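You operate a simulated robot arm through the tools that you are given. There is no shell and no other tool.

The job below is to be done with a simulated robot arm. You get a single attempt, and the scene is never put back.

TASK
Switch off the socket, then unplug the orange lead, wind it on to the reel and lock it.
Fine: plug into the red plug holder before winding; free the orange lever, wind till no loop hangs, lock the lever again. Where these are worked on the way, their far stop is far enough and under half their travel is too little: orange lever.

The check looks at the end state, three seconds after you hand in, the way a careful person would. Anything else that was tipped, shoved, dropped, spilled or broken makes it a failure.

THE ROBOT
A 6-joint arm with a two-finger gripper, fixed in place. Base frame: the origin is at the foot of the arm, x ahead of it, y to its left, z up. Readings come in m, degrees, newtons and seconds.
Its first joint turns from -166.0 to 166.0 degrees. Payload 2.45 kg.
The tool frame sits at the grasp point between the pads (the TCP): z along the fingers, y along the line on which they close. The tips reach 0.02 m beyond it. The gripper opens to 0.14 m. The gripper's body begins 0.168 m behind the TCP.
Orientation is that of the tool frame in the base frame, as [roll, pitch, yaw] about the fixed x, y, z axes, in that order (R = Rz(yaw) Ry(pitch) Rx(roll)). With the fingers straight down and closing along the base's y, the tool's x points along the base's -x, its y along +y and its z along -z.

THE INTERFACE
- The arm moves only by the tool jog_arm. Its argument "rows" is a list of rows, each a list of 7 numbers: the finger opening in m, from 0 to 0.14, then the shift along the tool's x, y, z in units of 20 mm (1.0 is 20 mm), then the turn, a rotation vector about the tool's x, y, z in units of 5 degrees (1.0 is 5 degrees). In form: [[claw, dx, dy, dz, wx, wy, wz], ...]. A call has 1 to 20 rows; each row shifts and turns the commanded pose from where the row before left it, along the tool's axes as they then stand. A call with a number of a shift or a turn outside -1 to 1 is refused whole. A row lasts 0.2 s, in which the tool goes at most 0.05 m and 8.6 degrees; a call with a longer step from one row to the next is refused whole, and so is a gripper value outside its range. A pose out of reach is approached as far as the arm can. The call stops where the force on the tool passes 90 N (or 10 N more than at its start, if that is more) or the arm is blocked; 0.2 s more then pass. The fingers move at their own pace (about 0.045 m/s each) and stop on an object; they squeeze with about 40 N. The grip force told is the motor's: it shows also when the fingers shut on nothing. Time passes only in rows, and 0.2 s behind the last, so rows that do not move let the fingers close. It gives the time, the measured TCP pose, the force on the tool (base axes), the opening and the grip force at its end, in the units of the frame above (readings bear some noise), with the torque about the TCP (base axes, N m) and any sound that the robot's microphone picked up, and new pictures: "show" is both (left out), scene, wrist or none.
- Cameras (640 x 400 px; columns grow to the right, rows downward): "scene" is fixed at [0.0409, -0.5031, 1.4982]; the picture's right is [0.86, -0.52, 0.00], its down [-0.10, -0.17, -0.98] and it looks along [0.51, 0.84, -0.19] (base axes); focal length 326 px, centre (320, 200). "wrist" rides on the gripper at [0.078, 0.011, -0.209] in the tool frame; the picture's right is [-0.14, 0.99, 0.00], its down [-0.92, -0.13, -0.37] and it looks along [-0.36, -0.05, 0.93] (tool axes); focal length 280 px, centre (320, 200). There is no depth. A picture from a camera that has moved, and an enlarged one, comes with that camera's place and axes in the base frame and with its lens. The place of the scene camera against the robot may be out by one fixed shift of up to 0.018 m in any direction.
- close_up(camera, box): a new picture of the part [left, top, right, bottom] of that camera's present view, enlarged. The clock stands still meanwhile.
- sign_off(): hands the job in; it is judged then, once.

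Places have to be worked out from the pictures, the camera data and where the tool is seen. Open the gripper and draw the arm clear of the work before you hand the job in, unless the task says otherwise.

The tools are called after "Request:" as a command line: name --pt "numbers of a row" for each row, then --argument value for the rest, lists and objects as JSON in quotes. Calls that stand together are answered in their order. jog_arm: Moves the arm, as the interface text tells. Its arguments: {"type":"object","properties":{"rows":{"type":"array"},"show":{"type":"string","enum":["both","scene","wrist","none"]}},"required":["rows"]} The other tools are called the same way: close_up (camera, box) takes an enlarged picture of a part of a camera's view; sign_off () hands the job in.

At the start:

```text
clock: 0.0
eef_pos: [0.4047, 0.3325, 1.3799]
ee_rot: [179.9, 0.2, 180.0]
ft_force: [0.1, 0.9, 0.8]
torque: [0.01, -0.03, 0.0]
gripper_width: 0.1399
grip_force: 0.0
```

scene: 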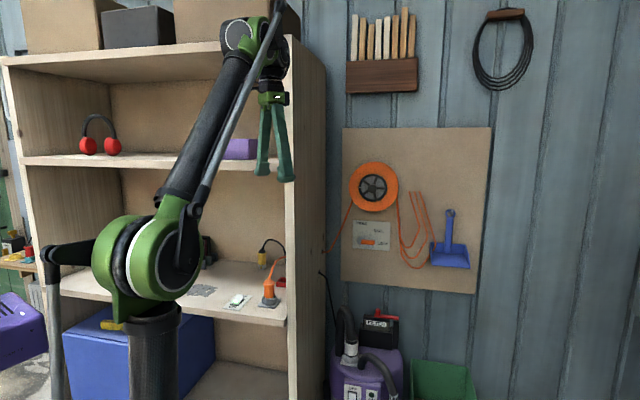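
wrist: 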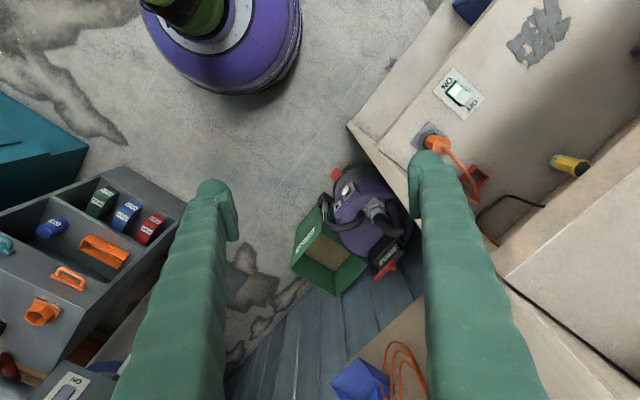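

I'll start by looking closely at the socket area, the reel on the wall and the lever before moving anything.

Request:
close_up --camera "scene" --box '[320, 120, 500, 300]'

Request:
close_up --camera "scene" --box '[180, 220, 340, 340]'

Request:
close_up --camera "wrist" --box '[380, 20, 620, 260]'

Request:
close_up --camera "wrist" --box '[220, 200, 460, 400]'

```text
2.22 times, centred on (410, 210) of scene
camera zoom: at [0.0409, -0.5031, 1.4982], right [0.86, -0.52, 0.0], down [-0.1, -0.17, -0.98], along [0.51, 0.84, -0.19], focal length 725 px, centre (120, 178)
```

zoom: 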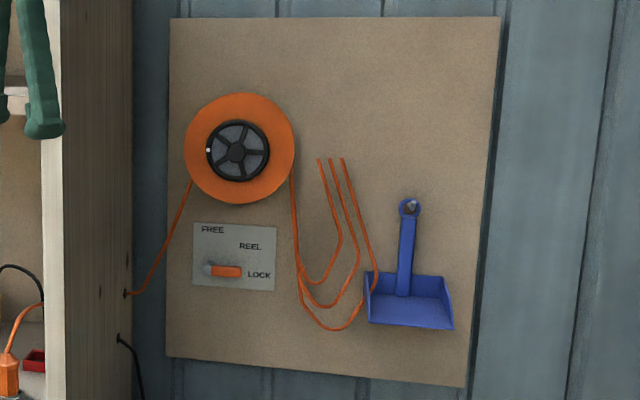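

```text
3.33 times, centred on (260, 280) of scene
camera zoom: at [0.0409, -0.5031, 1.4982], right [0.86, -0.52, 0.0], down [-0.1, -0.17, -0.98], along [0.51, 0.84, -0.19], focal length 1088 px, centre (520, -67)
```

zoom: 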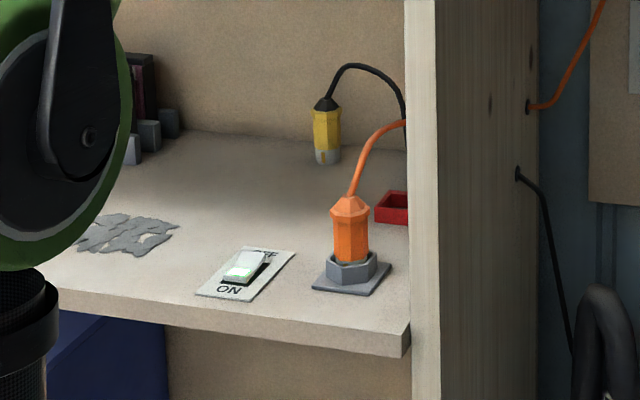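

```text
1.67 times, centred on (500, 140) of wrist
camera zoom: at [0.3271, 0.3424, 1.5877], right [0.14, 0.99, 0.0], down [0.92, -0.13, 0.37], along [0.37, -0.05, -0.93], focal length 467 px, centre (20, 300)
```

zoom: 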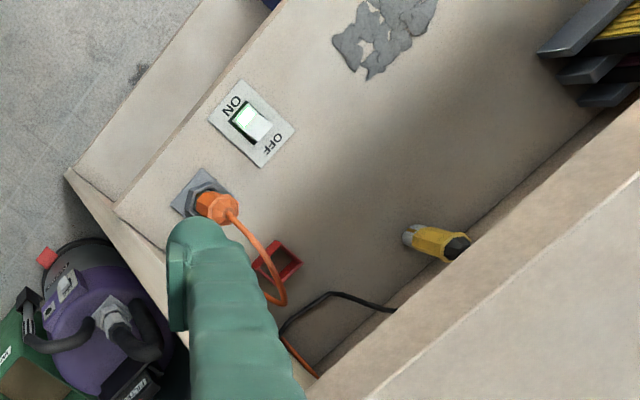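

```text
2.00 times, centred on (340, 300) of wrist
camera zoom: at [0.3271, 0.3424, 1.5877], right [0.14, 0.99, 0.0], down [0.92, -0.13, 0.37], along [0.37, -0.05, -0.93], focal length 561 px, centre (280, 0)
```

zoom: 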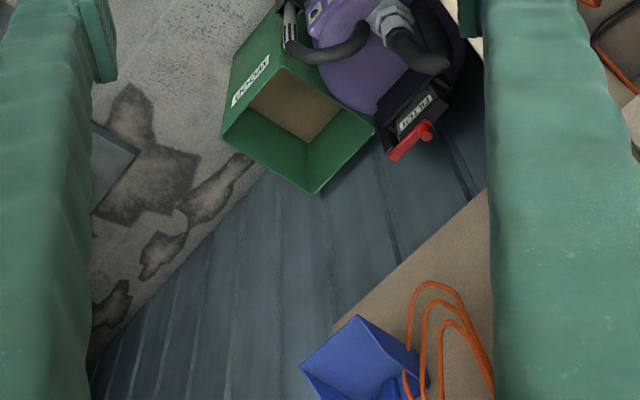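

Request:
close_up --camera "scene" --box '[340, 150, 410, 255]'

Request:
close_up --camera "scene" --box '[225, 265, 300, 312]'

Request:
close_up --camera "wrist" --box '[410, 60, 510, 122]'

Request:
close_up --camera "wrist" --box '[410, 110, 510, 172]'

```text
3.81 times, centred on (375, 202) of scene
camera zoom: at [0.0409, -0.5031, 1.4982], right [0.86, -0.52, 0.0], down [-0.1, -0.17, -0.98], along [0.51, 0.84, -0.19], focal length 1243 px, centre (110, 190)
```

zoom: 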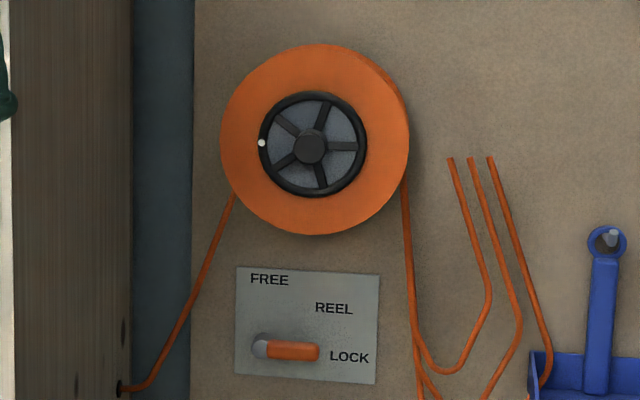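

```text
8.51 times, centred on (262, 288) of scene
camera zoom: at [0.0409, -0.5031, 1.4982], right [0.86, -0.52, 0.0], down [-0.1, -0.17, -0.98], along [0.51, 0.84, -0.19], focal length 2778 px, centre (809, -553)
```

zoom: 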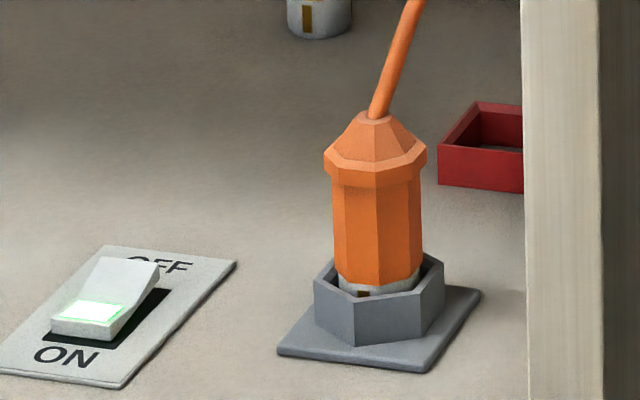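

```text
6.40 times, centred on (460, 91) of wrist
camera zoom: at [0.3271, 0.3424, 1.5877], right [0.14, 0.99, 0.0], down [0.92, -0.13, 0.37], along [0.37, -0.05, -0.93], focal length 1794 px, centre (-576, 898)
```

zoom: 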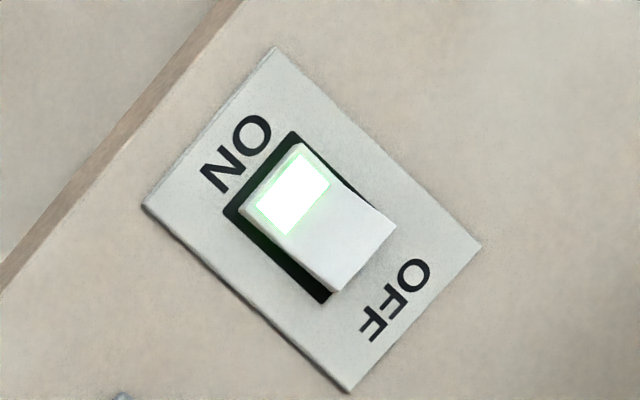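

```text
6.40 times, centred on (460, 141) of wrist
camera zoom: at [0.3271, 0.3424, 1.5877], right [0.14, 0.99, 0.0], down [0.92, -0.13, 0.37], along [0.37, -0.05, -0.93], focal length 1794 px, centre (-576, 578)
```

zoom: 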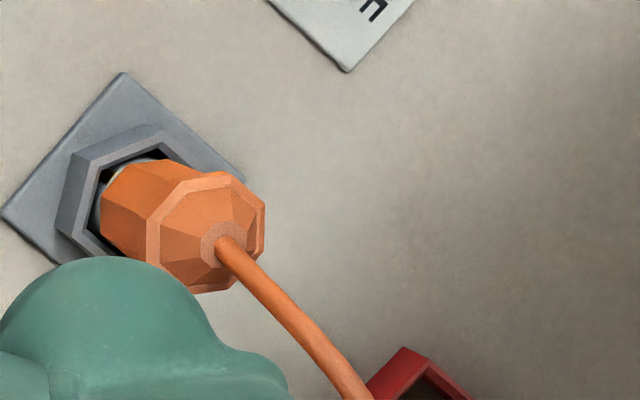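

Request:
close_up --camera "scene" --box '[30, 0, 350, 200]'

Request:
close_up --camera "scene" --box '[0, 200, 320, 400]'

Request:
close_up --camera "wrist" --box '[380, 100, 640, 260]'

```text
2.00 times, centred on (190, 100) of scene
camera zoom: at [0.0409, -0.5031, 1.4982], right [0.86, -0.52, 0.0], down [-0.1, -0.17, -0.98], along [0.51, 0.84, -0.19], focal length 653 px, centre (580, 400)
```

zoom: 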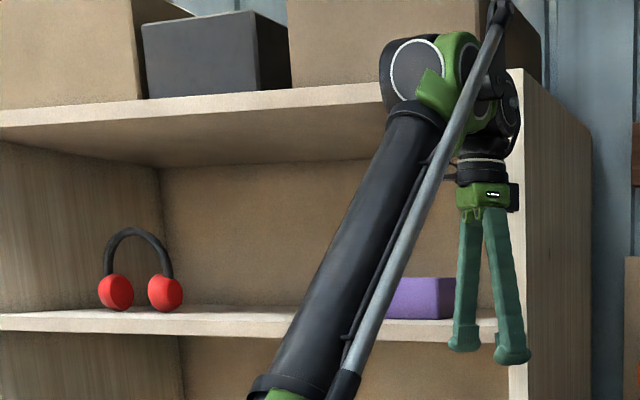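

```text
2.00 times, centred on (160, 300) of scene
camera zoom: at [0.0409, -0.5031, 1.4982], right [0.86, -0.52, 0.0], down [-0.1, -0.17, -0.98], along [0.51, 0.84, -0.19], focal length 653 px, centre (640, 0)
```

zoom: 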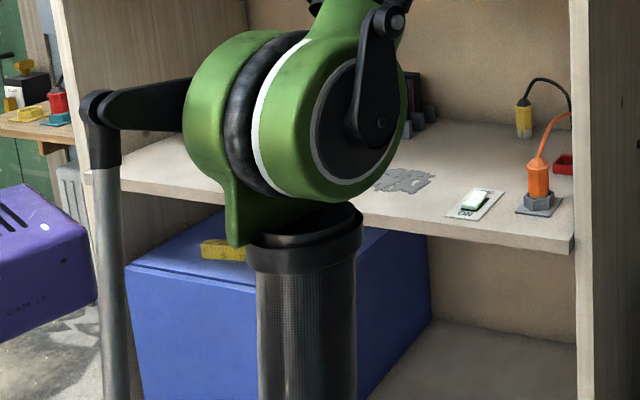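

```text
2.46 times, centred on (510, 180) of wrist
camera zoom: at [0.3271, 0.3424, 1.5877], right [0.14, 0.99, 0.0], down [0.92, -0.13, 0.37], along [0.37, -0.05, -0.93], focal length 690 px, centre (-148, 249)
```

zoom: 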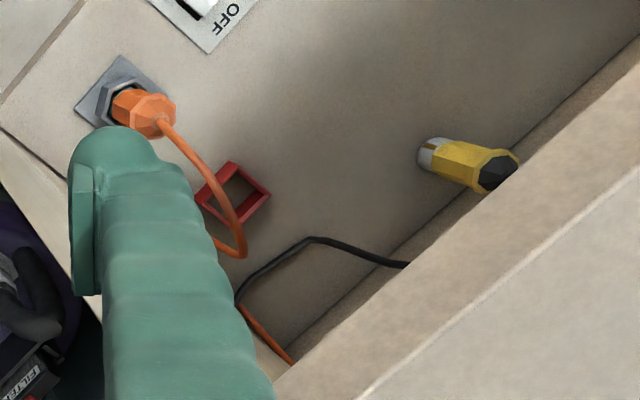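

The socket rocker (ON at the front, lit, its OFF end raised toward the back) is at about (0.387, 0.669, 0.87). The plug is at about (0.48, 0.60), with the red holder behind it near (0.60, 0.72). I'll descend in front of the shelf and yaw the tool to face it (azimuth 45°), closing the fingers for the press.

Request:
jog_arm --pt "0 0 0 1 0 0 -1" --pt "0 0 0 1 0 0 -1" --pt "0 0 0 1 0 0 -1" --pt "0 0 0 1 0 0 -1" --pt "0 0 0 1 0 0 -1" --pt "0 0 0 1 0 0 -1" --pt "0 0 0 1 0 0 -1" --pt "0 0 0 1 0 0 -1" --pt "0 0 0 1 0 0 -1" --show "both"

```text
clock: 2.0
eef_pos: [0.4032, 0.3352, 1.1976]
ee_rot: [-180.0, 0.1, -134.8]
ft_force: [-0.4, -0.9, 0.5]
torque: [0.01, 0.01, -0.01]
gripper_width: 0.0
grip_force: 29.3
camera wrist: at [0.3429, 0.2858, 1.4064], right [-0.6, 0.8, 0.0], down [0.74, 0.56, 0.37], along [0.29, 0.22, -0.93], focal length 280 px, centre (320, 200)
```

scene: 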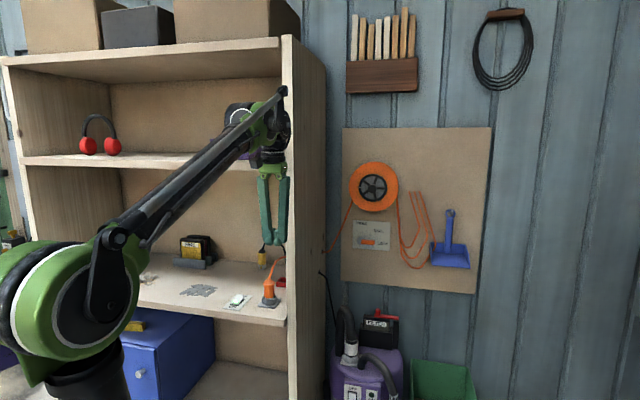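
wrist: 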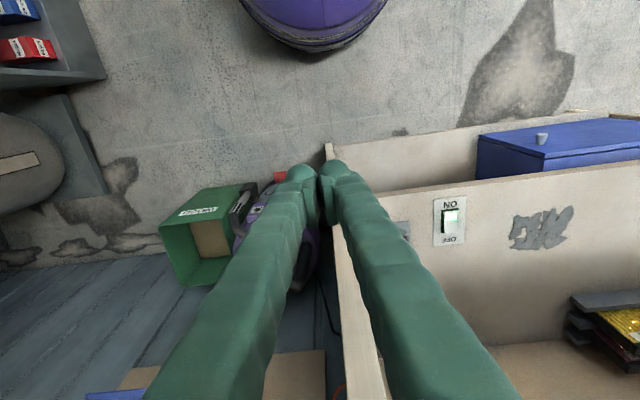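

Fingers are closed and the yaw is right. Now I'll tilt the tool 45° forward toward the shelf while shifting left, to line up with the rocker.

Request:
jog_arm --pt "0 0 1 0 0 -1 0" --pt "0 0 1 0 0 -1 0" --pt "0 0 1 0 0 -1 0" --pt "0 0 1 0 0 -1 0" --pt "0 0 1 0 0 -1 0" --pt "0 0 1 0 0 -1 0" --pt "0 0 1 0 0 -1 0" --pt "0 0 1 0 0 -1 0" --pt "0 0 1 0 0 -1 0" --pt "0 0 1 0 0 0 0" --pt "0 0 1 0 0 0 0" --show "both"

```text
clock: 4.4
eef_pos: [0.2485, 0.4878, 1.1986]
ee_rot: [180.0, 45.1, -135.0]
ft_force: [0.4, 0.4, 0.6]
torque: [0.0, 0.0, -0.01]
gripper_width: 0.0
grip_force: 29.2
camera wrist: at [0.0993, 0.3505, 1.29], right [-0.63, 0.77, 0.1], down [0.37, 0.18, 0.91], along [0.68, 0.61, -0.4], focal length 280 px, centre (320, 200)
```

scene: 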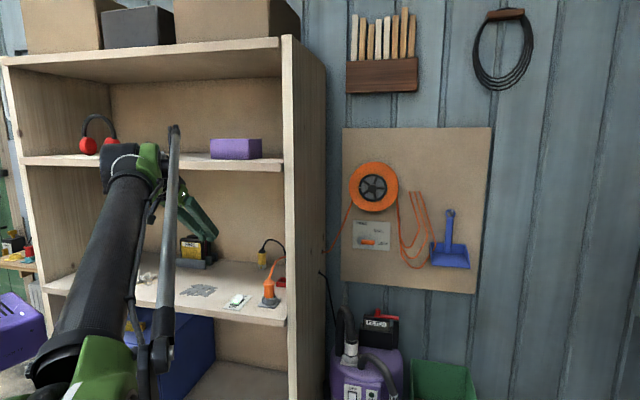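
wrist: 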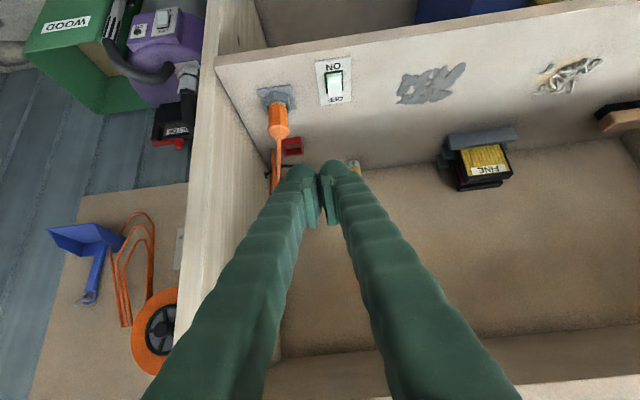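

Request:
close_up --camera "wrist" --box '[230, 40, 370, 180]'

Request:
close_up --camera "wrist" --box '[40, 200, 200, 380]'

```text
2.86 times, centred on (300, 110) of wrist
camera zoom: at [0.0993, 0.3505, 1.29], right [-0.63, 0.77, 0.1], down [0.37, 0.18, 0.91], along [0.68, 0.61, -0.4], focal length 801 px, centre (377, 457)
```

zoom: 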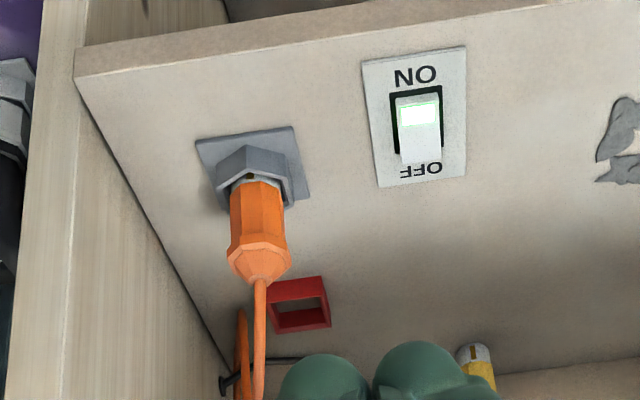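

```text
2.22 times, centred on (120, 290) of wrist
camera zoom: at [0.0993, 0.3505, 1.29], right [-0.63, 0.77, 0.1], down [0.37, 0.18, 0.91], along [0.68, 0.61, -0.4], focal length 623 px, centre (764, 0)
```

zoom: 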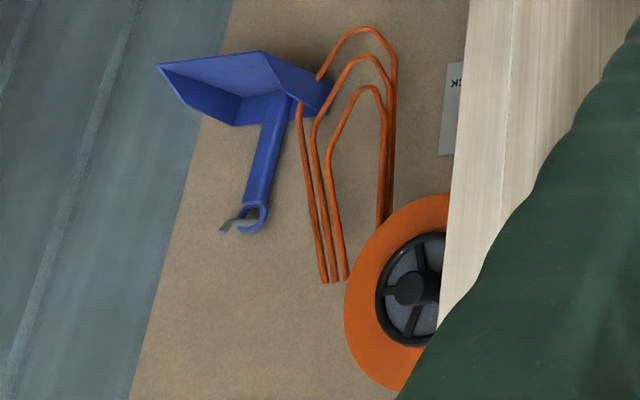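

Triangulating from the two wrist views puts the rocker's raised OFF end at about (0.404, 0.700, 0.850), the plug top at (0.491, 0.611, 0.939) and the holder rim at (0.613, 0.733, 0.849). I'll advance along the tilted tool axis until I'm hovering above the OFF end.

Request:
jog_arm --pt "0 0.036 0.1275 1 0 0 0" --pt "0 0.036 0.1275 1 0 0 0" --pt "0 0.036 0.1275 1 0 0 0" --pt "0 0.036 0.1275 1 0 0 0" --pt "0 0.036 0.1275 1 0 0 0" --pt "0 0.036 0.1275 1 0 0 0" --pt "0 0.036 0.1275 1 0 0 0" --pt "0 0.036 0.1275 1 0 0 0" --pt "0 0.036 0.1275 1 0 0 0" --pt "0 0.036 0.1275 1 0 0 0" --pt "0 0.036 0.1275 1 0 0 0" --pt "0 0.036 0.1275 1 0 0 0" --pt "0 0.036 0.1275 1 0 0 0" --pt "0 0.036 0.1275 1 0 0 0" --pt "0 0.036 0.1275 1 0 0 0" --pt "0 0.036 0.1275 1 0 0 0" --show "both"

```text
clock: 7.8
eef_pos: [0.3746, 0.6714, 0.9644]
ee_rot: [179.9, 45.1, -135.1]
ft_force: [-0.1, -0.1, 0.0]
torque: [0.02, 0.01, 0.02]
gripper_width: 0.0001
grip_force: 29.4
camera wrist: at [0.2244, 0.5349, 1.0561], right [-0.63, 0.77, 0.1], down [0.37, 0.19, 0.91], along [0.68, 0.61, -0.4], focal length 280 px, centre (320, 200)
```

scene: 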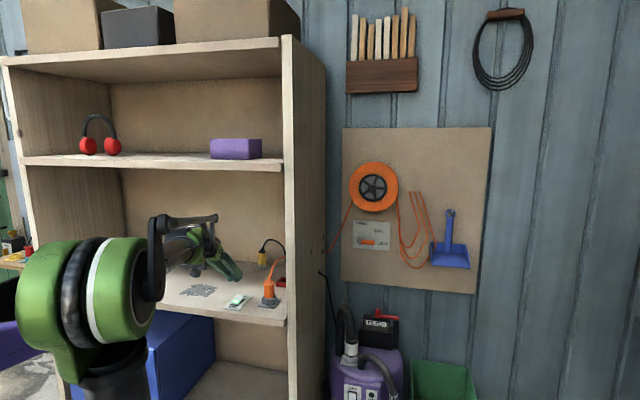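
wrist: 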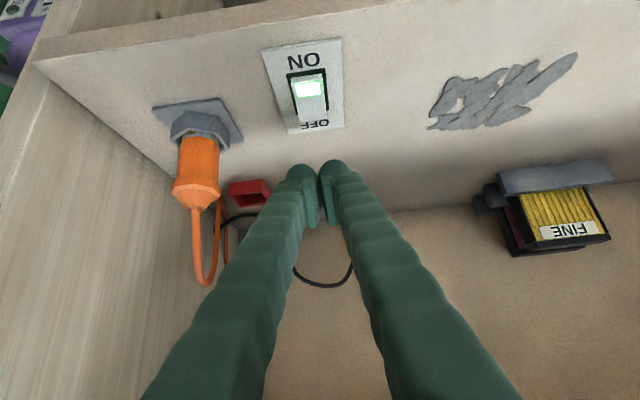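

The rocker is straight ahead and slightly below the fingertips. I'll move to directly over the OFF end, leaving about 2 cm of clearance.

Request:
jog_arm --pt "0 0.245 0 0.9 0 0 0" --pt "0 0.245 0 0.9 0 0 0" --pt "0 0.245 0 0.9 0 0 0" --pt "0 0.245 0 0.9 0 0 0" --show "both"

Request:
close_up --camera "scene" --box '[190, 235, 310, 325]'

Request:
close_up --camera "wrist" --box '[240, 20, 400, 220]'

```text
clock: 8.8
eef_pos: [0.4008, 0.6983, 0.8986]
ee_rot: [-179.9, 45.1, -134.9]
ft_force: [-0.4, 0.0, 0.4]
torque: [0.05, -0.01, -0.01]
gripper_width: 0.0
grip_force: 29.2
camera wrist: at [0.2511, 0.5606, 0.9901], right [-0.63, 0.77, 0.1], down [0.37, 0.19, 0.91], along [0.68, 0.61, -0.4], focal length 280 px, centre (320, 200)
```

scene: 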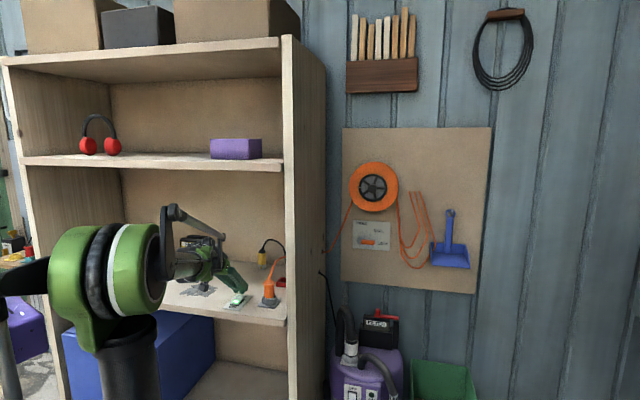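
wrist: 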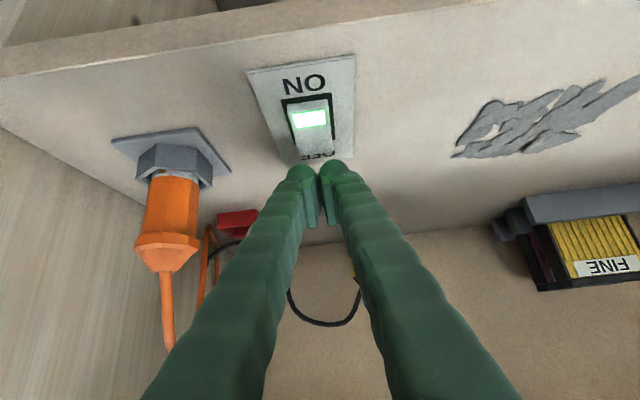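

```text
4.44 times, centred on (250, 280) of scene
camera zoom: at [0.0409, -0.5031, 1.4982], right [0.86, -0.52, 0.0], down [-0.1, -0.17, -0.98], along [0.51, 0.84, -0.19], focal length 1451 px, centre (631, -156)
```

zoom: 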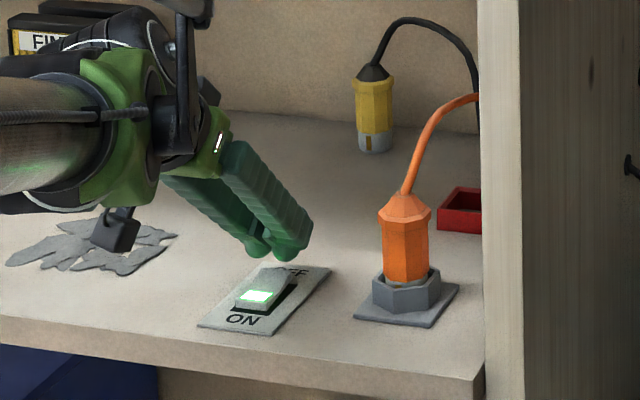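

```text
2.00 times, centred on (320, 120) of wrist
camera zoom: at [0.2511, 0.5606, 0.9901], right [-0.63, 0.77, 0.1], down [0.37, 0.19, 0.91], along [0.68, 0.61, -0.4], focal length 561 px, centre (320, 360)
```

zoom: 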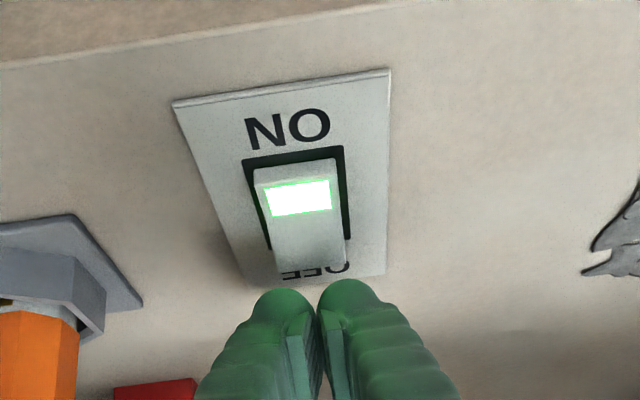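

The fingertips are laterally centred on the rocker and just above its OFF edge. I'll pull back 6 mm so contact lands on the rocker itself, then lower in 5 mm steps.

Request:
jog_arm --pt "0 0.212 0 -0.212 0 0 0" --pt "0 0.177 0 0.177 0 0 0" --pt "0 0.177 0 0.177 0 0 0" --pt "0 0.177 0 0.177 0 0 0" --pt "0 0.177 0 0.177 0 0 0" --show "none"

Request:
close_up --camera "scene" --box '[210, 265, 270, 315]'

Request:
close_up --camera "wrist" --box '[240, 20, 400, 220]'

```text
clock: 10.0
eef_pos: [0.3974, 0.6933, 0.8802]
ee_rot: [-180.0, 45.1, -135.0]
ft_force: [0.3, 0.6, 1.4]
torque: [0.01, 0.03, 0.02]
gripper_width: 0.0058
grip_force: 29.1
```

```text
8.00 times, centred on (240, 290) of scene
camera zoom: at [0.0409, -0.5031, 1.4982], right [0.86, -0.52, 0.0], down [-0.1, -0.17, -0.98], along [0.51, 0.84, -0.19], focal length 2611 px, centre (960, -520)
```

zoom: 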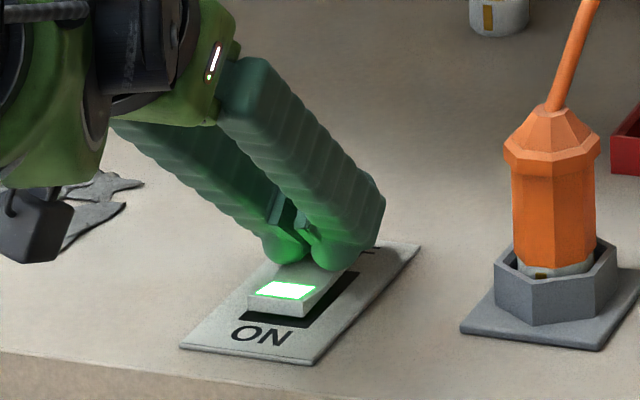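

```text
2.00 times, centred on (320, 120) of wrist
camera zoom: at [0.2475, 0.5559, 0.9719], right [-0.63, 0.77, 0.1], down [0.37, 0.19, 0.91], along [0.68, 0.61, -0.4], focal length 561 px, centre (320, 360)
```

zoom: 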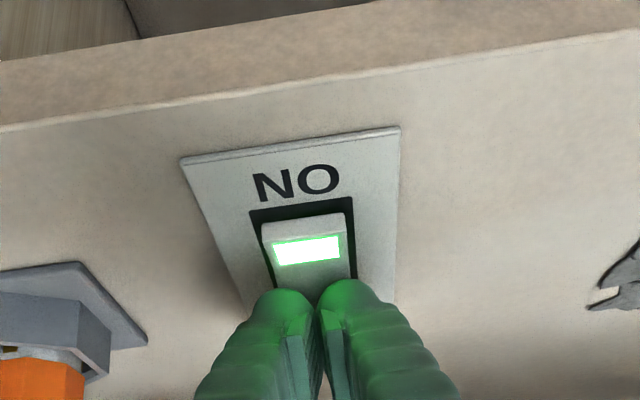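

The fingertips have just touched the rocker's OFF end, with a slight spread and about 1 N. I'll keep pressing down in small steps and watch the force, sound and light.

Request:
jog_arm --pt "0 0.14 0 0.14 0 0 0" --pt "0 0.14 0 0.14 0 0 0" --pt "0 0 0 0 0 0 0" --show "none"

Request:
close_up --camera "scene" --box '[210, 265, 270, 315]'

Request:
close_up --camera "wrist" --box '[240, 20, 400, 220]'

```text
clock: 10.8
eef_pos: [0.3976, 0.6922, 0.8774]
ee_rot: [-180.0, 45.5, -135.0]
ft_force: [3.0, 3.9, 89.4]
torque: [-0.05, 0.11, 0.09]
gripper_width: 0.0061
grip_force: 29.2
heard: click
```

```text
8.00 times, centred on (240, 290) of scene
camera zoom: at [0.0409, -0.5031, 1.4982], right [0.86, -0.52, 0.0], down [-0.1, -0.17, -0.98], along [0.51, 0.84, -0.19], focal length 2611 px, centre (960, -520)
```

zoom: 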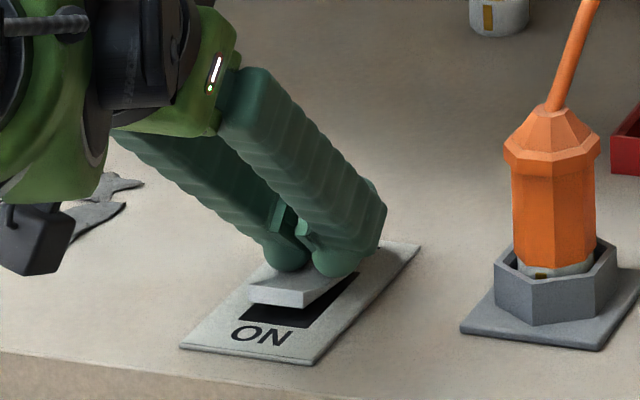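

```text
2.00 times, centred on (320, 120) of wrist
camera zoom: at [0.2474, 0.5545, 0.9673], right [-0.63, 0.77, 0.1], down [0.36, 0.18, 0.91], along [0.68, 0.61, -0.39], focal length 561 px, centre (320, 360)
```

zoom: 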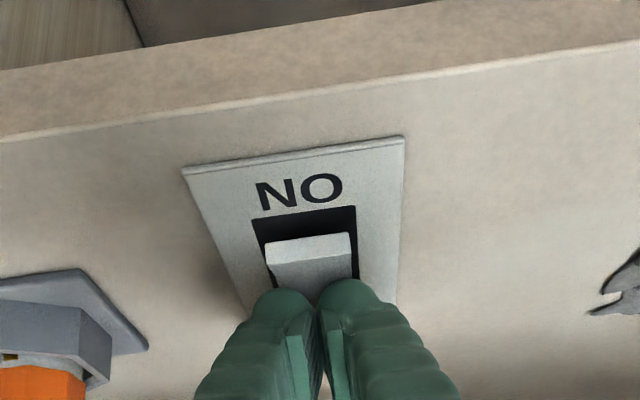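

A click was heard, the green light is out and the ON end is now raised, so the socket is off. I'll lift away, retreat, open the fingers to 90 mm and slide right to line up with the plug.

Request:
jog_arm --pt "0 -0.707 0 -0.707 0 0 0" --pt "0 -0.707 0 -0.707 0 0 0" --pt "0 -0.707 0 -0.707 0 0 0" --pt "0.09 0 0 -1 0 0 0" --pt "0.09 0 0 -1 0 0 0" --pt "0.09 0 0 -1 0 0 0" --pt "0.09 0 0 -1 0 0 0" --pt "0.09 0 0 -1 0 0 0" --pt "0.09 0 -0.88 0 0 0 0" --pt "0.09 0 -0.88 0 0 0 0" --pt "0.09 0 -0.88 0 0 0 0" --pt "0.09 0 -0.88 0 0 0 0" --pt "0.09 0 -0.88 0 0 0 0" --pt "0.09 0 -0.88 0 0 0 0" --pt "0.09 0 -0.88 0 0 0 0" --show "both"

Request:
close_up --camera "scene" --box '[190, 235, 310, 325]'

Request:
close_up --camera "wrist" --box '[200, 0, 460, 260]'

```text
clock: 14.0
eef_pos: [0.434, 0.5565, 1.0019]
ee_rot: [-180.0, 45.2, -135.0]
ft_force: [0.0, 0.1, 0.6]
torque: [0.01, 0.0, 0.02]
gripper_width: 0.0901
grip_force: 0.1
camera wrist: at [0.2841, 0.4189, 1.0936], right [-0.63, 0.77, 0.1], down [0.37, 0.19, 0.91], along [0.68, 0.61, -0.4], focal length 280 px, centre (320, 200)
```

scene: 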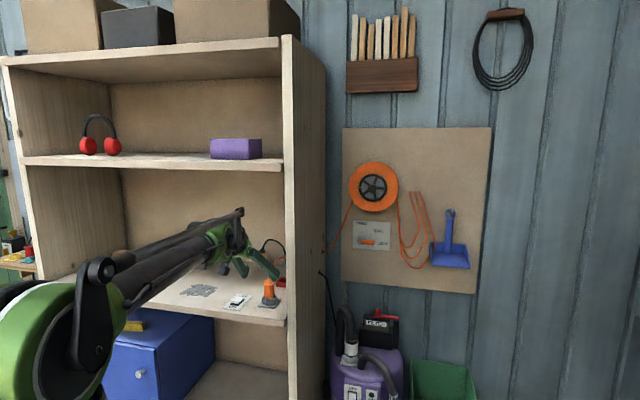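
wrist: 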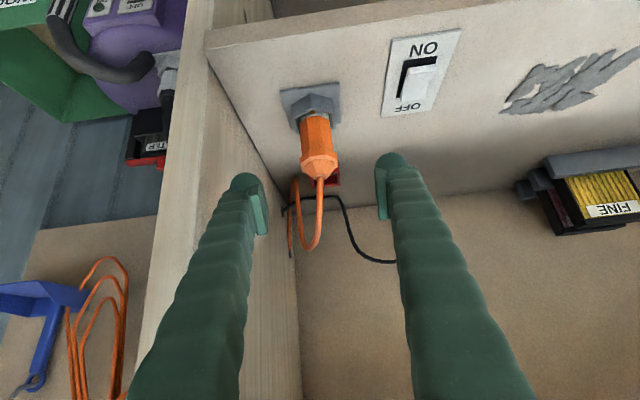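

```text
4.44 times, centred on (250, 280) of scene
camera zoom: at [0.0409, -0.5031, 1.4982], right [0.86, -0.52, 0.0], down [-0.1, -0.17, -0.98], along [0.51, 0.84, -0.19], focal length 1451 px, centre (631, -156)
```

zoom: 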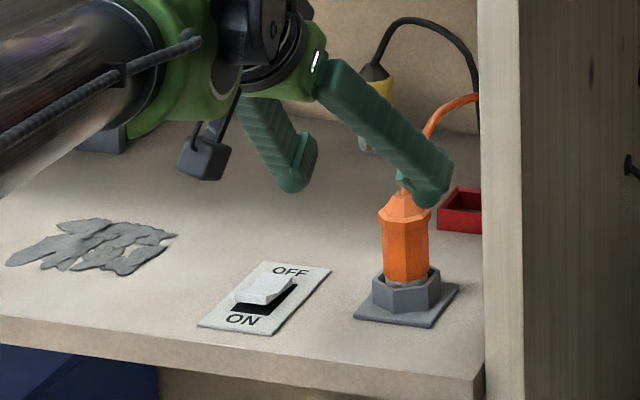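

```text
1.54 times, centred on (330, 130) of wrist
camera zoom: at [0.2841, 0.4189, 1.0936], right [-0.63, 0.77, 0.1], down [0.37, 0.19, 0.91], along [0.68, 0.61, -0.4], focal length 431 px, centre (305, 308)
```

zoom: 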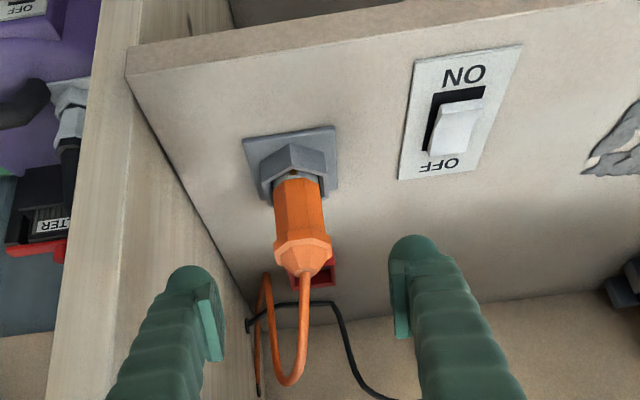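

The switch is clearly OFF, and the plug stands upright at about (0.491, 0.610), centred between the open fingers. I'll lower, then slide in along the tool axis so the pads straddle the body just below the collar.

Request:
jog_arm --pt "0.09 0.778 -0.06 0.778 0 0 0" --pt "0.09 0.778 -0.06 0.778 0 0 0" --pt "0.09 0 0 0.99 0 0 0" --pt "0.09 0 0 0.99 0 0 0" --pt "0.09 0 0 0.99 0 0 0" --pt "0.09 0 0 0.99 0 0 0" --pt "0.09 0 0 0.99 0 0 0" --show "both"

Request:
close_up --camera "scene" --box '[230, 240, 310, 310]'

Request:
close_up --camera "wrist" --box '[200, 60, 420, 260]'

```text
clock: 15.6
eef_pos: [0.4856, 0.6061, 0.8873]
ee_rot: [-179.9, 45.1, -134.9]
ft_force: [0.4, -0.3, -0.4]
torque: [-0.03, -0.06, -0.02]
gripper_width: 0.0896
grip_force: 0.1
camera wrist: at [0.3355, 0.4686, 0.9787], right [-0.63, 0.77, 0.1], down [0.36, 0.19, 0.91], along [0.68, 0.61, -0.4], focal length 280 px, centre (320, 200)
```

scene: 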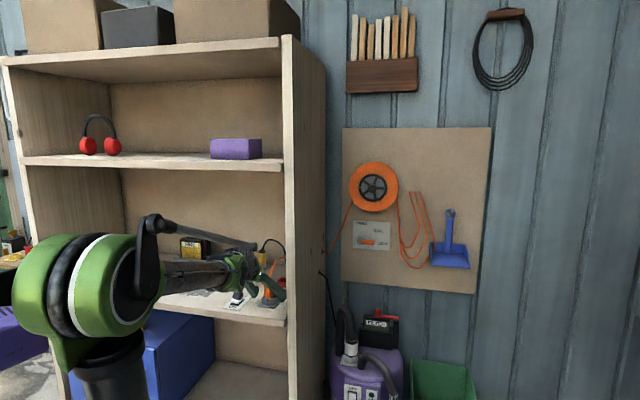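
wrist: 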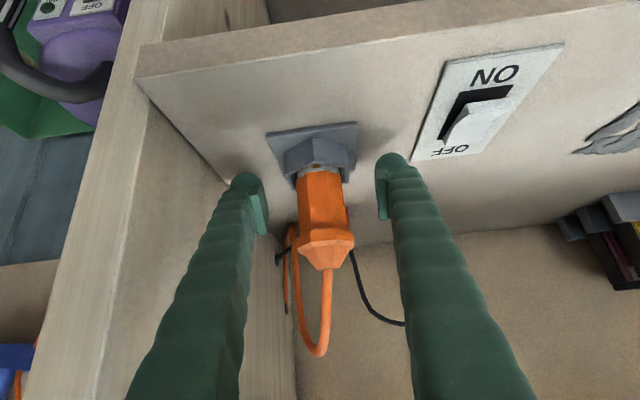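

```text
5.71 times, centred on (270, 275) of scene
camera zoom: at [0.0409, -0.5031, 1.4982], right [0.86, -0.52, 0.0], down [-0.1, -0.17, -0.98], along [0.51, 0.84, -0.19], focal length 1865 px, centre (606, -229)
```

zoom: 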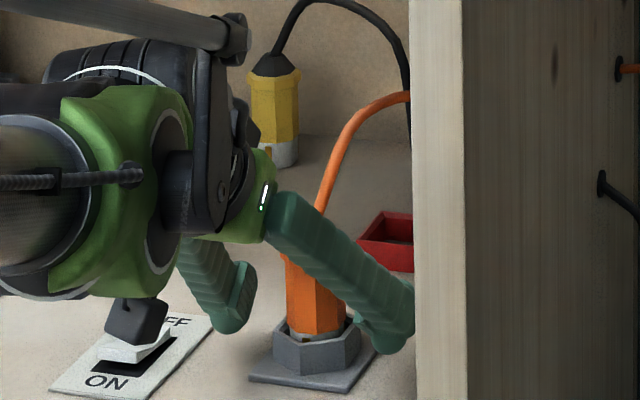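

```text
2.00 times, centred on (310, 160) of wrist
camera zoom: at [0.3355, 0.4686, 0.9787], right [-0.63, 0.77, 0.1], down [0.36, 0.19, 0.91], along [0.68, 0.61, -0.4], focal length 561 px, centre (340, 280)
```

zoom: 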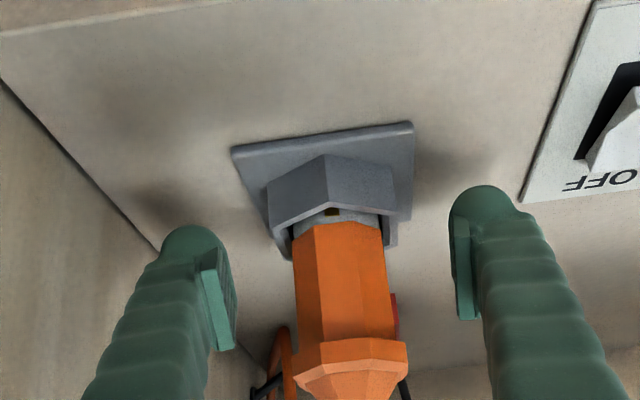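

The plug body sits midway between the pads below its collar. I'll close the fingers on it now.

Request:
jog_arm --pt "0 0 0 0 0 0 0" --pt "0 0 0 0 0 0 0" --pt "0 0 0 0 0 0 0" --pt "0 0 0 0 0 0 0" --pt "0 0 0 0 0 0 0" --pt "0 0 0 0 0 0 0" --show "wrist"

Request:
close_up --camera "wrist" --box '[220, 80, 420, 260]'

```text
clock: 17.0
eef_pos: [0.4866, 0.606, 0.8873]
ee_rot: [180.0, 45.0, -135.0]
ft_force: [0.6, -1.6, -4.2]
torque: [-0.08, -0.01, -0.03]
gripper_width: 0.0481
grip_force: 45.5
camera wrist: at [0.3355, 0.4685, 0.9788], right [-0.63, 0.77, 0.1], down [0.37, 0.19, 0.91], along [0.68, 0.61, -0.4], focal length 280 px, centre (320, 200)
```

wrist: 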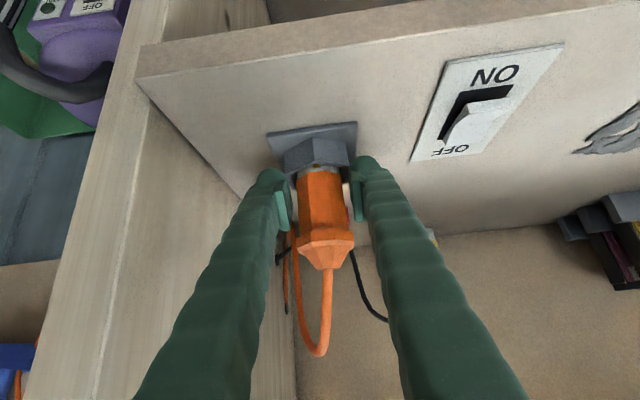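

```text
2.22 times, centred on (320, 170) of wrist
camera zoom: at [0.3355, 0.4685, 0.9788], right [-0.63, 0.77, 0.1], down [0.37, 0.19, 0.91], along [0.68, 0.61, -0.4], focal length 623 px, centre (320, 267)
```

zoom: 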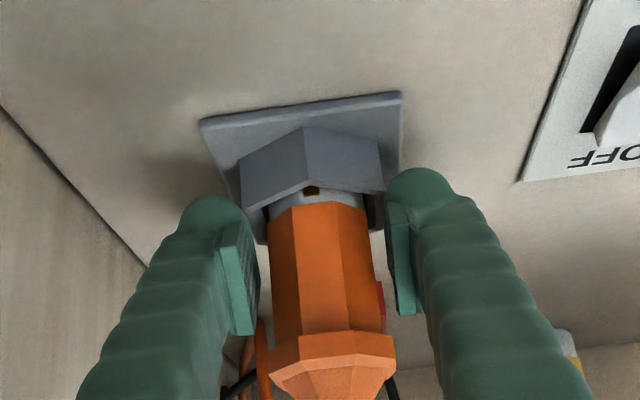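

Request:
close_up --camera "scene" --box '[250, 255, 300, 300]'

Request:
close_up --camera "wrist" --box '[265, 130, 375, 250]'

```text
8.89 times, centred on (275, 278) of scene
camera zoom: at [0.0409, -0.5031, 1.4982], right [0.86, -0.52, 0.0], down [-0.1, -0.17, -0.98], along [0.51, 0.84, -0.19], focal length 2901 px, centre (720, -489)
```

zoom: 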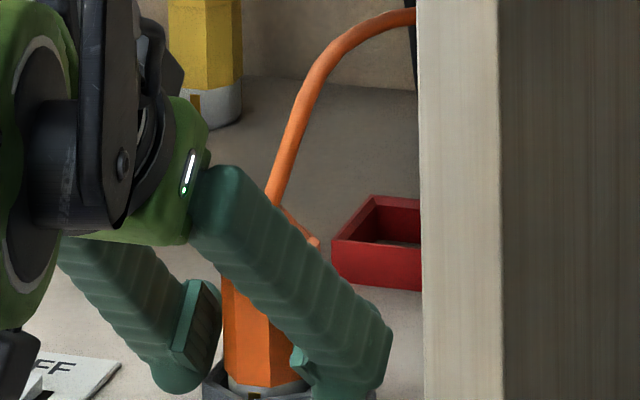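

```text
3.33 times, centred on (320, 190) of wrist
camera zoom: at [0.3355, 0.4685, 0.9788], right [-0.63, 0.77, 0.1], down [0.37, 0.19, 0.91], along [0.68, 0.61, -0.4], focal length 935 px, centre (320, 233)
```

zoom: 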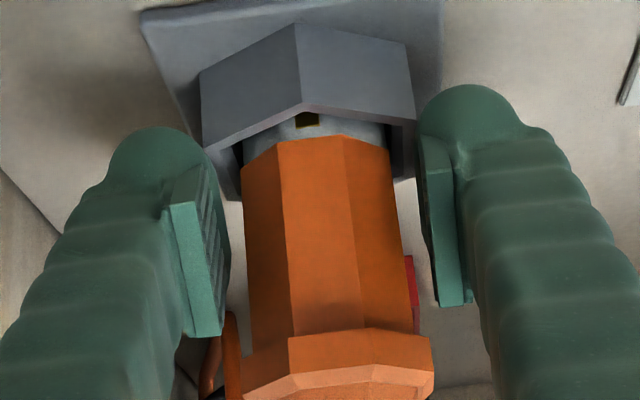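

The grip stopped at 48 mm with about 45 N, so the pads are holding the plug under its flared collar. I'll pull straight up gently and check that it follows.

Request:
jog_arm --pt "0 -0.177 0 -0.177 0 0 0" --pt "0 -0.177 0 -0.177 0 0 0" --pt "0 -0.177 0 -0.177 0 0 0" --show "wrist"

Request:
close_up --camera "scene" --box '[240, 250, 310, 310]'

```text
clock: 17.8
eef_pos: [0.4851, 0.605, 0.9025]
ee_rot: [180.0, 45.1, -135.0]
ft_force: [-0.8, -0.1, -1.3]
torque: [-0.01, -0.01, 0.01]
gripper_width: 0.0356
grip_force: 40.1
camera wrist: at [0.3352, 0.4679, 0.9948], right [-0.63, 0.77, 0.1], down [0.37, 0.19, 0.91], along [0.68, 0.61, -0.4], focal length 280 px, centre (320, 200)
```

wrist: 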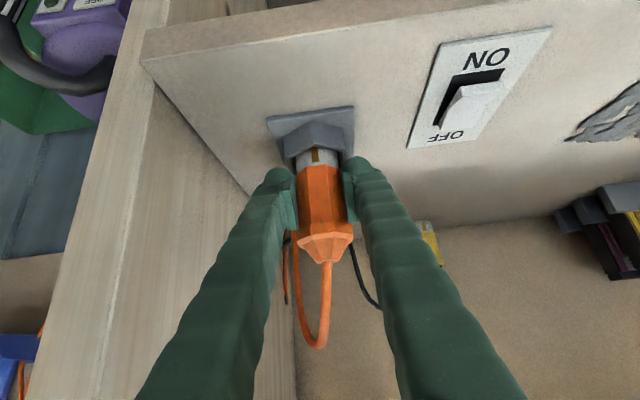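

```text
6.67 times, centred on (275, 280) of scene
camera zoom: at [0.0409, -0.5031, 1.4982], right [0.86, -0.52, 0.0], down [-0.1, -0.17, -0.98], along [0.51, 0.84, -0.19], focal length 2176 px, centre (620, -333)
```

zoom: 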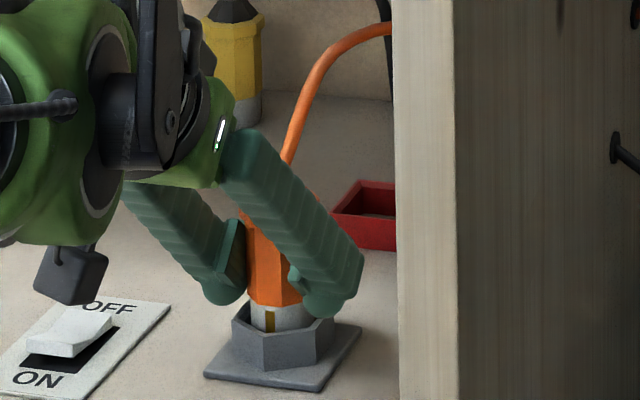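

The fingers closed fully onto the body (35.6 mm, 40 N), and the grey prong section is rising out of the socket. I'll continue lifting straight up until it's clear.

Request:
jog_arm --pt "0 -0.25 0 -0.25 0 0 0" --pt "0 -0.25 0 -0.25 0 0 0" --pt "0 -0.3 0 -0.3 0 0 0" --pt "0 -0.4 0 -0.4 0 0 0" --pt "0 -0.4 0 -0.4 0 0 0" --pt "0 -0.4 0 -0.4 0 0 0" --show "both"

Request:
close_up --camera "scene" --box '[230, 235, 310, 310]'

Request:
close_up --camera "wrist" --box '[220, 80, 420, 300]'

```text
clock: 19.2
eef_pos: [0.4849, 0.6027, 0.9609]
ee_rot: [-179.9, 45.1, -135.1]
ft_force: [-0.2, -0.1, -1.4]
torque: [-0.02, 0.02, -0.02]
gripper_width: 0.0353
grip_force: 40.1
camera wrist: at [0.3348, 0.4673, 1.0523], right [-0.63, 0.77, 0.1], down [0.37, 0.19, 0.91], along [0.68, 0.61, -0.4], focal length 280 px, centre (320, 200)
```

scene: 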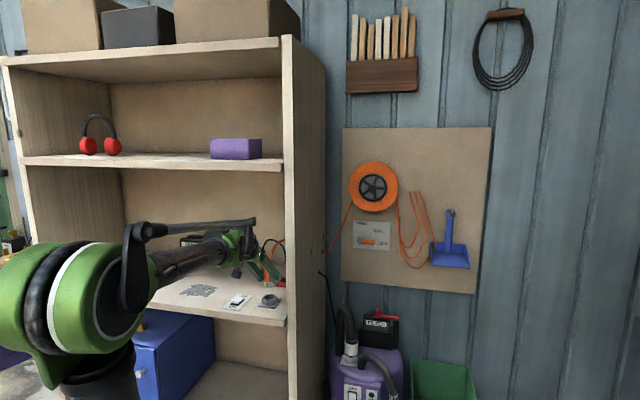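
wrist: 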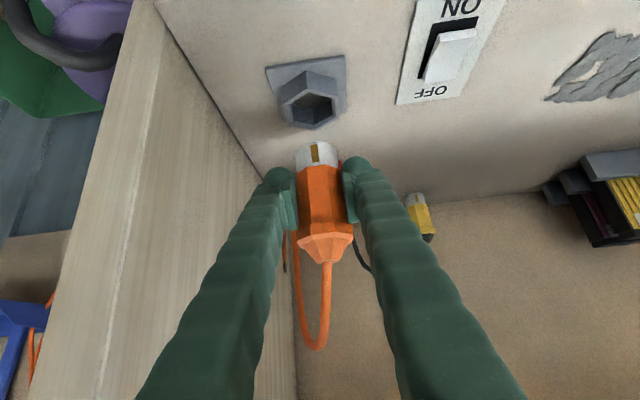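

```text
5.33 times, centred on (270, 272) of scene
camera zoom: at [0.0409, -0.5031, 1.4982], right [0.86, -0.52, 0.0], down [-0.1, -0.17, -0.98], along [0.51, 0.84, -0.19], focal length 1741 px, centre (587, -187)
```

zoom: 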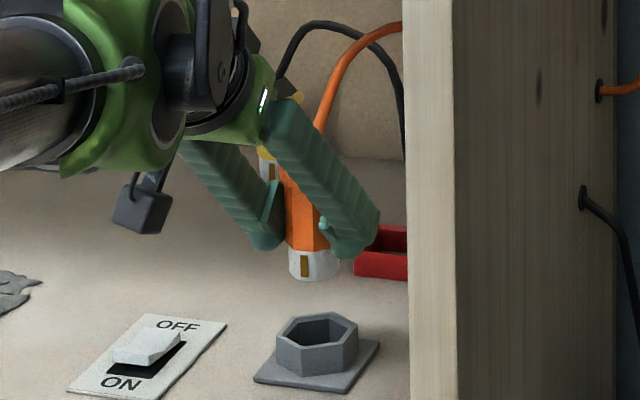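

```text
1.82 times, centred on (320, 190) of wrist
camera zoom: at [0.3348, 0.4673, 1.0523], right [-0.63, 0.77, 0.1], down [0.37, 0.19, 0.91], along [0.68, 0.61, -0.4], focal length 510 px, centre (320, 218)
```

zoom: 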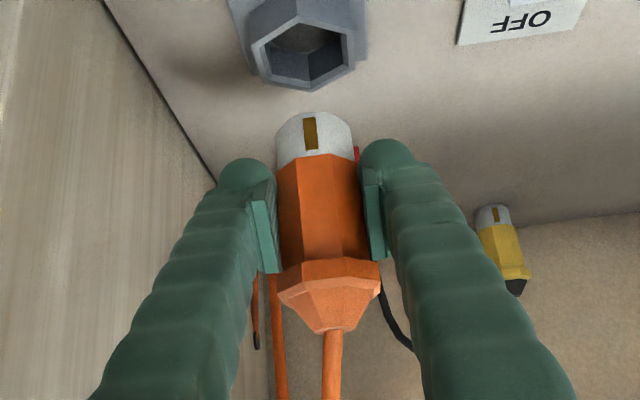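

The plug is fully out, hanging vertically with its bottom about 45 mm below the TCP, and the socket is empty. The holder centre is at about (0.613, 0.732), directly behind. I'll move level toward it and check clearance to the side panel halfway.

Request:
jog_arm --pt "0 -0.684 0 0.684 0 0 0" --pt "0 -0.684 0 0.684 0 0 0" --pt "0 -0.684 0 0.684 0 0 0" --pt "0 -0.684 0 0.684 0 0 0" --pt "0 -0.684 0 0.684 0 0 0" --show "both"

Request:
close_up --camera "scene" --box '[200, 190, 340, 300]'

Request:
close_up --camera "wrist" --box '[220, 80, 420, 300]'

```text
clock: 20.4
eef_pos: [0.5538, 0.6746, 0.9594]
ee_rot: [-179.9, 45.2, -134.9]
ft_force: [0.8, -1.0, -1.4]
torque: [0.0, -0.02, -0.02]
gripper_width: 0.0356
grip_force: 39.9
camera wrist: at [0.404, 0.5379, 1.0514], right [-0.63, 0.77, 0.1], down [0.37, 0.19, 0.91], along [0.68, 0.61, -0.4], focal length 280 px, centre (320, 200)
```

scene: 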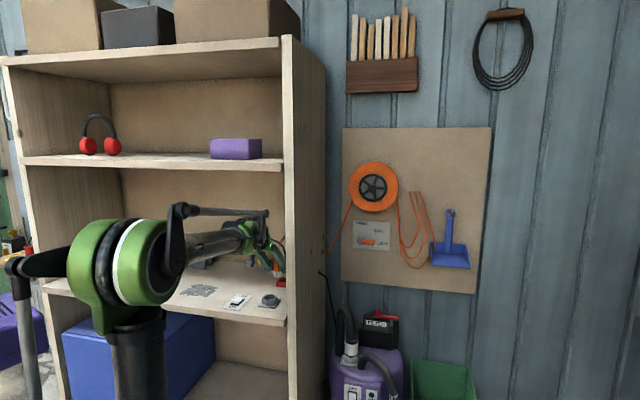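
wrist: 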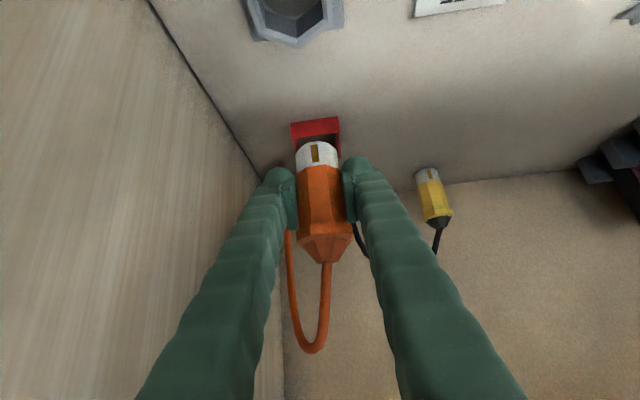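

```text
3.64 times, centred on (270, 245) of scene
camera zoom: at [0.0409, -0.5031, 1.4982], right [0.86, -0.52, 0.0], down [-0.1, -0.17, -0.98], along [0.51, 0.84, -0.19], focal length 1187 px, centre (502, 36)
```

zoom: 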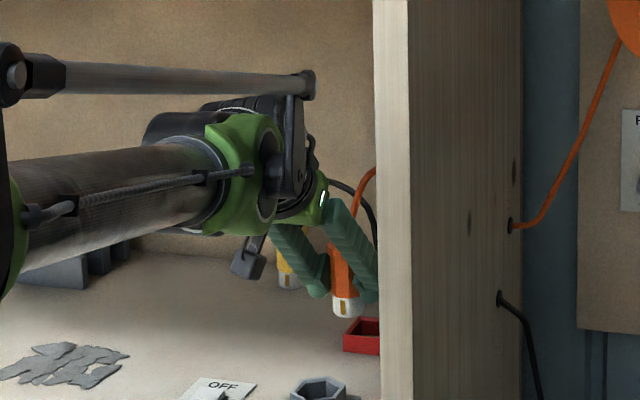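

```text
1.82 times, centred on (320, 190) of wrist
camera zoom: at [0.404, 0.5379, 1.0514], right [-0.63, 0.77, 0.1], down [0.37, 0.19, 0.91], along [0.68, 0.61, -0.4], focal length 510 px, centre (320, 218)
```

zoom: 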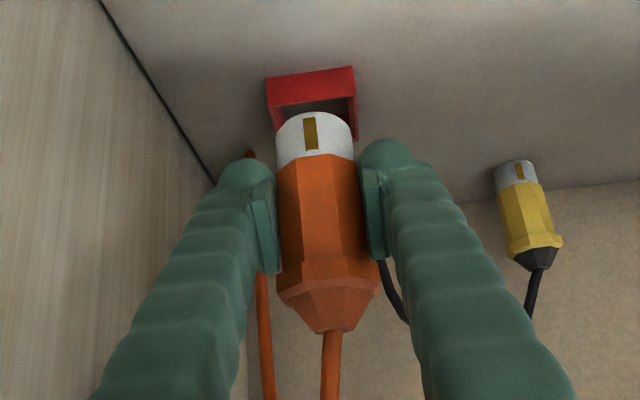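

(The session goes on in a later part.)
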